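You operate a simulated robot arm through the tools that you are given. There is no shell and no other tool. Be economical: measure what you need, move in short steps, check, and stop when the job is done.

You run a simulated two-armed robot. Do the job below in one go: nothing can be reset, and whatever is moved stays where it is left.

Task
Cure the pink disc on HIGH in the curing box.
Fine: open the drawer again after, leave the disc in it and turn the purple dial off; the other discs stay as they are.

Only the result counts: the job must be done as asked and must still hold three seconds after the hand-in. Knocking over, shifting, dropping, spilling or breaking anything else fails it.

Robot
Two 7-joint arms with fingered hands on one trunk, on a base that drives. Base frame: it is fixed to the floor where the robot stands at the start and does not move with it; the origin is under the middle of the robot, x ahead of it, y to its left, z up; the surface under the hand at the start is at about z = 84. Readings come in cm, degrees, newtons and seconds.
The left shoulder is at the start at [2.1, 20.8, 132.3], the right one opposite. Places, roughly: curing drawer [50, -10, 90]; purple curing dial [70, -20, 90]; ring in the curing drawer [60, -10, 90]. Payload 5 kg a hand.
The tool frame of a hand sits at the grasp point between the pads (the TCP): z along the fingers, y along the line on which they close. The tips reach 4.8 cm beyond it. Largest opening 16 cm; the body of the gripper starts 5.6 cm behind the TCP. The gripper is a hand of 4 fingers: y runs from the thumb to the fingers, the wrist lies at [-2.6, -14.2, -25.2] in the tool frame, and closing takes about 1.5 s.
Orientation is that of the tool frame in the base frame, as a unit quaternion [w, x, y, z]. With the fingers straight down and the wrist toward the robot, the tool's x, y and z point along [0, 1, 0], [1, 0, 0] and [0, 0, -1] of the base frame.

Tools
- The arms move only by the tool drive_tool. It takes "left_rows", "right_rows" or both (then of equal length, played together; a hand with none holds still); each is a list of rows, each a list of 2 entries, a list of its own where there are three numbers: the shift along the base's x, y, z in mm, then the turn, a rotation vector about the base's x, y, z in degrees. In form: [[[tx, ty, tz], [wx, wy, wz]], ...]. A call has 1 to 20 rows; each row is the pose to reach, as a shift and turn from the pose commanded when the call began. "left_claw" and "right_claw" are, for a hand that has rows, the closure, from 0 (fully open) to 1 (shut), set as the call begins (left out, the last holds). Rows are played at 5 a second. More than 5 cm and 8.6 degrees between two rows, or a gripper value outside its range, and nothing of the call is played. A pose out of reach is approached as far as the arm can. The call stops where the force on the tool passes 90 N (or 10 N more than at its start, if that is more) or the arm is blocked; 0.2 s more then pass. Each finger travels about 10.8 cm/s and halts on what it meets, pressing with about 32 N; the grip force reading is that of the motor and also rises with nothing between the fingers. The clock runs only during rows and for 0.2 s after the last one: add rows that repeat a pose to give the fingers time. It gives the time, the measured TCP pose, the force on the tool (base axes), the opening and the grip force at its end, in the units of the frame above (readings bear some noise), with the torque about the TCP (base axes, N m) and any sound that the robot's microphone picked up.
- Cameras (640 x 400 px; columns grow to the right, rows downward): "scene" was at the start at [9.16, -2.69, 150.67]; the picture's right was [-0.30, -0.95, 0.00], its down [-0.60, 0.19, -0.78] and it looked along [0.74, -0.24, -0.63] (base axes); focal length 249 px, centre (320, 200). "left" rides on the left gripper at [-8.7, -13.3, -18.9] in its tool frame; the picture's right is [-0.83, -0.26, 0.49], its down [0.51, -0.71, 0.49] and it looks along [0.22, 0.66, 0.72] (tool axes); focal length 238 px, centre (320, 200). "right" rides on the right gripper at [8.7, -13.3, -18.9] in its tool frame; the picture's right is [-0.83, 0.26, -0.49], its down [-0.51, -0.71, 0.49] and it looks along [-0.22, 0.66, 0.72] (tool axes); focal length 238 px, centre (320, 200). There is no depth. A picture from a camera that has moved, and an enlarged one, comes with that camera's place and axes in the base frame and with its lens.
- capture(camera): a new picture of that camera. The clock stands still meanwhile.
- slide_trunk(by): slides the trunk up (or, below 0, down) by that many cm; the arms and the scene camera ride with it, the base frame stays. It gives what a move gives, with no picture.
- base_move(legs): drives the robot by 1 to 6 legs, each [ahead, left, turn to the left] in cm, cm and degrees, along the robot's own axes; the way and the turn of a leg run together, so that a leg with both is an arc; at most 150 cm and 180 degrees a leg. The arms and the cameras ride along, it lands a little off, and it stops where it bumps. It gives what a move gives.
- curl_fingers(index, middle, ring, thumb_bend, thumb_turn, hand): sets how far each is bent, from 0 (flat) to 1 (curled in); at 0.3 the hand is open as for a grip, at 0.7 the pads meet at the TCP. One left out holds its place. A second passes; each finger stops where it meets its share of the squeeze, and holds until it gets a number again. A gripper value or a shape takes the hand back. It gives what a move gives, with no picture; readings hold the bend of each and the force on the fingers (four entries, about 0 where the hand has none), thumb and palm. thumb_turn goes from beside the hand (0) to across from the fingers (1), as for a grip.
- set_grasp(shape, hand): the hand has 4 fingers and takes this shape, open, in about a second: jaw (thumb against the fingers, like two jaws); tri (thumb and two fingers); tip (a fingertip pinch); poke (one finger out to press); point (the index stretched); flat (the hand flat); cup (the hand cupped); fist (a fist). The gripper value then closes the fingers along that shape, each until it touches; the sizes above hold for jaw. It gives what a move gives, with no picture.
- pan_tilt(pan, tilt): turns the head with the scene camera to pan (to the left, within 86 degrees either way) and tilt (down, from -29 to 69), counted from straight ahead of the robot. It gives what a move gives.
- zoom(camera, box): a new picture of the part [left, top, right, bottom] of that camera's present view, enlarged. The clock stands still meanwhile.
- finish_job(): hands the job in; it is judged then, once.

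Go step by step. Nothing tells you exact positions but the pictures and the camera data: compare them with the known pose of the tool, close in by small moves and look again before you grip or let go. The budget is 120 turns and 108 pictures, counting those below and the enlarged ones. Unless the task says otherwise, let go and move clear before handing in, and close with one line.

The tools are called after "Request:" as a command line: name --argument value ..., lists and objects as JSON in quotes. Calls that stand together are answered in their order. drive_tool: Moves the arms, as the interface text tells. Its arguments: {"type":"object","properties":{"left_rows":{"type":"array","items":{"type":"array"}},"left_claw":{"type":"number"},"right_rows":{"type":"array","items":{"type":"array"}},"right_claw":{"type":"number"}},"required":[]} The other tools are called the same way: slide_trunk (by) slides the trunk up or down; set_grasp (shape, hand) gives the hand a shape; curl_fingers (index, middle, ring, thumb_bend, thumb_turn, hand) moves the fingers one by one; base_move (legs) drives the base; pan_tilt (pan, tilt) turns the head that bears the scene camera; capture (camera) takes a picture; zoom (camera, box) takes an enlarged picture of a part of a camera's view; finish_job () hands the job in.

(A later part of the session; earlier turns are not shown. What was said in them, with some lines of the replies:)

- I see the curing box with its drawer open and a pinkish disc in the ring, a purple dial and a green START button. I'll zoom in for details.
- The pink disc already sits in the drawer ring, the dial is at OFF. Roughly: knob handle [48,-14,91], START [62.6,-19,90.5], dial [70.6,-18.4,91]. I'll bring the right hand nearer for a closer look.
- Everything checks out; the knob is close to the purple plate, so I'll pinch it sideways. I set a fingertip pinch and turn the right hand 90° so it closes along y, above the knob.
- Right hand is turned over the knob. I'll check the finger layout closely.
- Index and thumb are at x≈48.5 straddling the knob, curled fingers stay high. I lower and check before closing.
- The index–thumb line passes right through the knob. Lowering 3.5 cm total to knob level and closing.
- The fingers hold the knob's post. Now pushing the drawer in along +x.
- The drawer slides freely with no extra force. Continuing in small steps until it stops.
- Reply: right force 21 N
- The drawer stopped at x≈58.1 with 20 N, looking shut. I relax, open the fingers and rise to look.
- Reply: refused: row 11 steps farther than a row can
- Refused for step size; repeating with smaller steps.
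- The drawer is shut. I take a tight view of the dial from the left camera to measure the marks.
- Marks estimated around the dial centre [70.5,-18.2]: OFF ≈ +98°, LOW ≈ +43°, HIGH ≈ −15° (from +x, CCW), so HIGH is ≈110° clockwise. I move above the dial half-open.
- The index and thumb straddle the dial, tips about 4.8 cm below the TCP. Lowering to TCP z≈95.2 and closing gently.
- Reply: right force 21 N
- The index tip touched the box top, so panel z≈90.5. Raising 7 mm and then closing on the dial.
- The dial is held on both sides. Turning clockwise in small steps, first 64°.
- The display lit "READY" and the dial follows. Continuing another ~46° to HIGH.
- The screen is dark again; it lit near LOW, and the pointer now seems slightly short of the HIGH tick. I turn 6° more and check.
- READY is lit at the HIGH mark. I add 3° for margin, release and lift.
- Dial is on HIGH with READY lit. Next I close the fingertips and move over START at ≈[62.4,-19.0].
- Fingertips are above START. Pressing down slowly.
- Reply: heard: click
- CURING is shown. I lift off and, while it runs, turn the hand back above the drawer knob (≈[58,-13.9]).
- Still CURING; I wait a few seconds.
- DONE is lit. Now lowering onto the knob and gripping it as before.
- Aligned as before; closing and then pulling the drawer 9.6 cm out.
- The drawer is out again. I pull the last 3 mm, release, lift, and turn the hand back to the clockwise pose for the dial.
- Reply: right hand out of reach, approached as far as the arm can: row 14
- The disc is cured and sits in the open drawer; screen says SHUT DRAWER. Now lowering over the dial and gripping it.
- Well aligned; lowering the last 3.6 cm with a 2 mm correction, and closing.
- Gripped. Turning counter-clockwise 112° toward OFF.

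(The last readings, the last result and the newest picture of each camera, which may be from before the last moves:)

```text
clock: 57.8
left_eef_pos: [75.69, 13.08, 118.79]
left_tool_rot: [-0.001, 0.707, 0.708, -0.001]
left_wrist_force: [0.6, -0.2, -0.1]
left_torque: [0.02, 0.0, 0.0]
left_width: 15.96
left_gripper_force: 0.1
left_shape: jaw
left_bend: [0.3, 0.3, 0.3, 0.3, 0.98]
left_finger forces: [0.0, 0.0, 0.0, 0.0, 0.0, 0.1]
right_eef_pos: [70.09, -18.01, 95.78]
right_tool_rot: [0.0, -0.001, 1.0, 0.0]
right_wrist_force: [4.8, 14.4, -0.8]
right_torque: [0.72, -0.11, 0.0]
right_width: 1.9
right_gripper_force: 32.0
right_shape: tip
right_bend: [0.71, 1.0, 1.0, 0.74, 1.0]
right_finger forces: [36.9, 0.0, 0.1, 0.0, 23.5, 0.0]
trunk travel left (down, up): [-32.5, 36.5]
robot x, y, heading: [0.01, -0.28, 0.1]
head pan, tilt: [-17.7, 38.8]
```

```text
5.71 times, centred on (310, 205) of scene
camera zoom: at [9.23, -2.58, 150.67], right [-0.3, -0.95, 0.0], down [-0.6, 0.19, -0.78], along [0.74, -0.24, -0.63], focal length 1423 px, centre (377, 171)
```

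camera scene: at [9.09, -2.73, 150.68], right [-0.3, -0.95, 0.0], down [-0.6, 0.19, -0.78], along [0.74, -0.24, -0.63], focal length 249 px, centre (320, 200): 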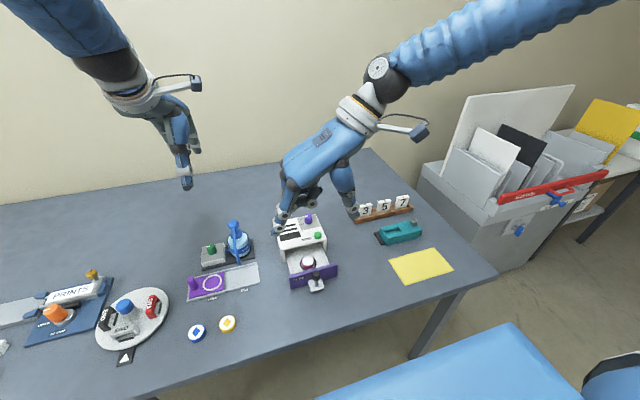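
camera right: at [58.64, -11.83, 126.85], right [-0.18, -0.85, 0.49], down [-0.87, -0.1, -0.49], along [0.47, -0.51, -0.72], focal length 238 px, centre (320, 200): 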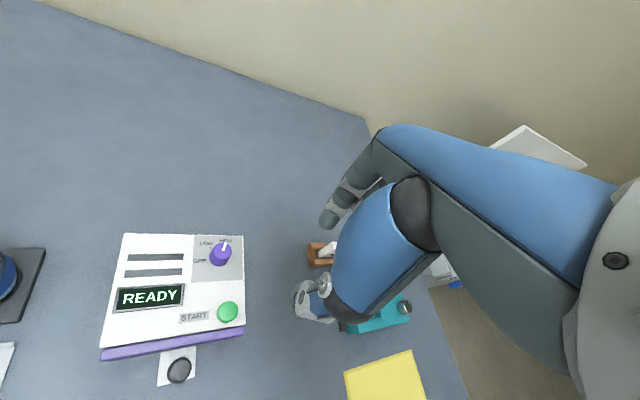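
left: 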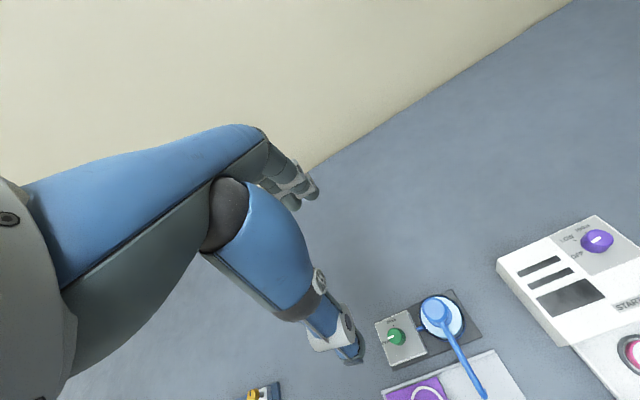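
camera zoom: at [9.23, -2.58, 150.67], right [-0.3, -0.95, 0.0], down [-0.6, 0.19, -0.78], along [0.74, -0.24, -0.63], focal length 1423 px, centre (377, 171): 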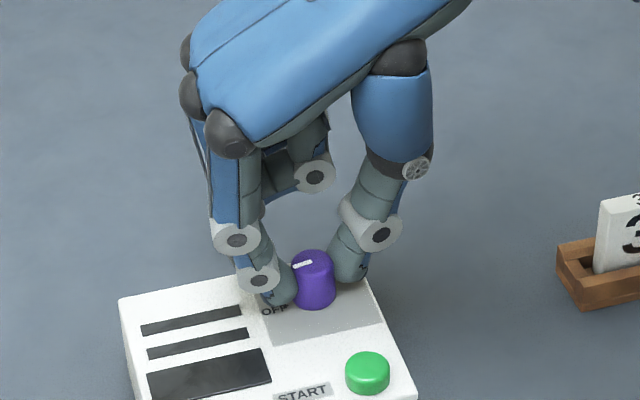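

The pointer matches its original OFF look and the display is dark. I release, rise and check.

Request:
drive_tool --right_rows '[[[0, 0, 0], [0, 0, 0]], [[0, 0, 0], [0, 0, 0]], [[0, 0, 0], [0, 0, 0]], [[0, 0, 0], [0, 0, 0]], [[0, 0, 20], [0, 0, 0]], [[0, 0, 60], [0, 0, 0]], [[0, 0, 100], [0, 0, 0]], [[0, 0, 140], [0, 0, 0]], [[-10, -40, 150], [0, 0, 0]], [[-20, -80, 150], [0, 0, 0]], [[-30, -120, 150], [0, 0, 0]], [[-30, -120, 150], [0, 0, 0]]]' --right_claw 0.5

Request:
zoom --camera "left" --box '[555, 200, 635, 270]'

Request:
zoom --camera "scene" --box '[250, 195, 370, 305]'

Request:
capture --camera "scene"

```text
clock: 60.4
left_eef_pos: [75.63, 13.1, 118.87]
left_tool_rot: [0.001, 0.707, 0.707, -0.001]
left_wrist_force: [0.0, 1.4, -0.3]
left_torque: [-0.08, 0.03, 0.0]
left_width: 15.94
left_gripper_force: 0.1
left_shape: jaw
left_bend: [0.3, 0.3, 0.3, 0.3, 0.98]
left_finger forces: [0.1, 0.1, 0.1, 0.0, 0.1, 0.0]
right_eef_pos: [67.01, -30.03, 110.84]
right_tool_rot: [0.0, 0.001, 1.0, 0.0]
right_wrist_force: [-0.1, 0.4, 0.5]
right_torque: [-0.07, -0.04, 0.01]
right_width: 8.01
right_gripper_force: 0.0
right_shape: tip
right_bend: [0.73, 0.98, 0.99, 0.69, 1.0]
right_finger forces: [0.0, 0.0, 0.0, 0.0, 0.0, 0.0]
trunk travel left (down, up): [-32.5, 36.5]
robot x, y, heading: [0.08, 0.34, 0.0]
head pan, tilt: [-17.7, 38.8]
```

```text
5.71 times, centred on (595, 235) of left
camera zoom: at [62.43, 4.41, 137.85], right [-0.26, -0.83, -0.49], down [-0.71, 0.51, -0.49], along [0.66, 0.22, -0.72], focal length 1362 px, centre (-1251, 0)
```

zoom: 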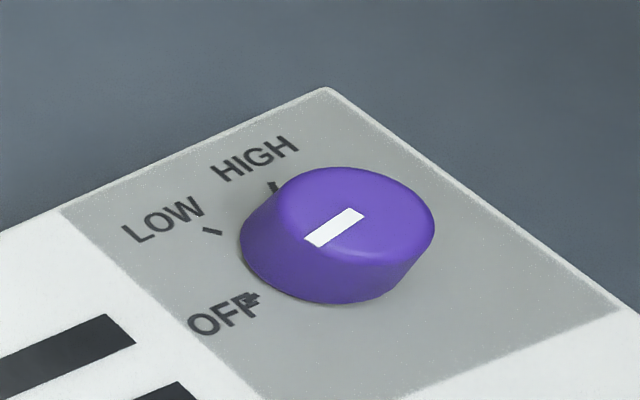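

```text
3.64 times, centred on (310, 250) of scene
camera zoom: at [9.2, -2.56, 150.67], right [-0.3, -0.95, 0.0], down [-0.6, 0.19, -0.78], along [0.74, -0.24, -0.63], focal length 906 px, centre (356, 18)
```

zoom: 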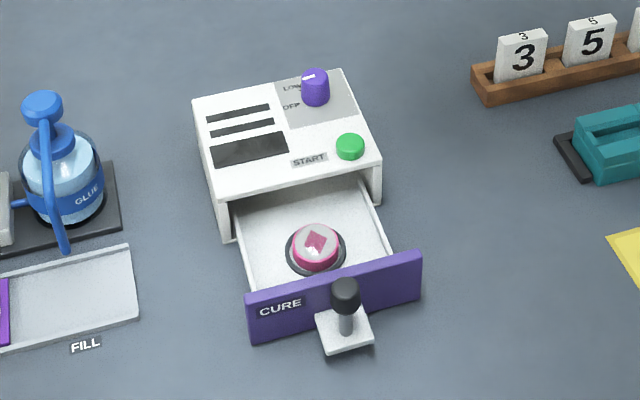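

```text
45 pictures are left
camera scene: at [9.2, -2.56, 150.67], right [-0.3, -0.95, 0.0], down [-0.6, 0.19, -0.78], along [0.74, -0.24, -0.63], focal length 249 px, centre (320, 200)
```

scene: 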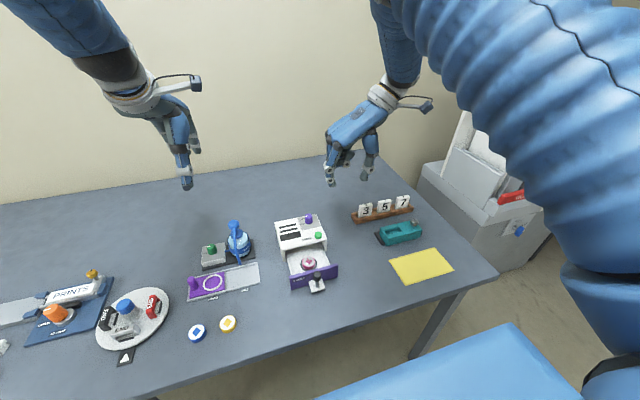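

The dial is back at OFF, the drawer is open with the cured disc in its ring, and nothing else has moved. The hands are clear, so I hand in.

Request:
finish_job

```text
The job is handed in.
```

The pink disc was cured on HIGH until the box showed DONE. The drawer is open again with the disc in it, the purple dial is at OFF, and the other discs were not touched.
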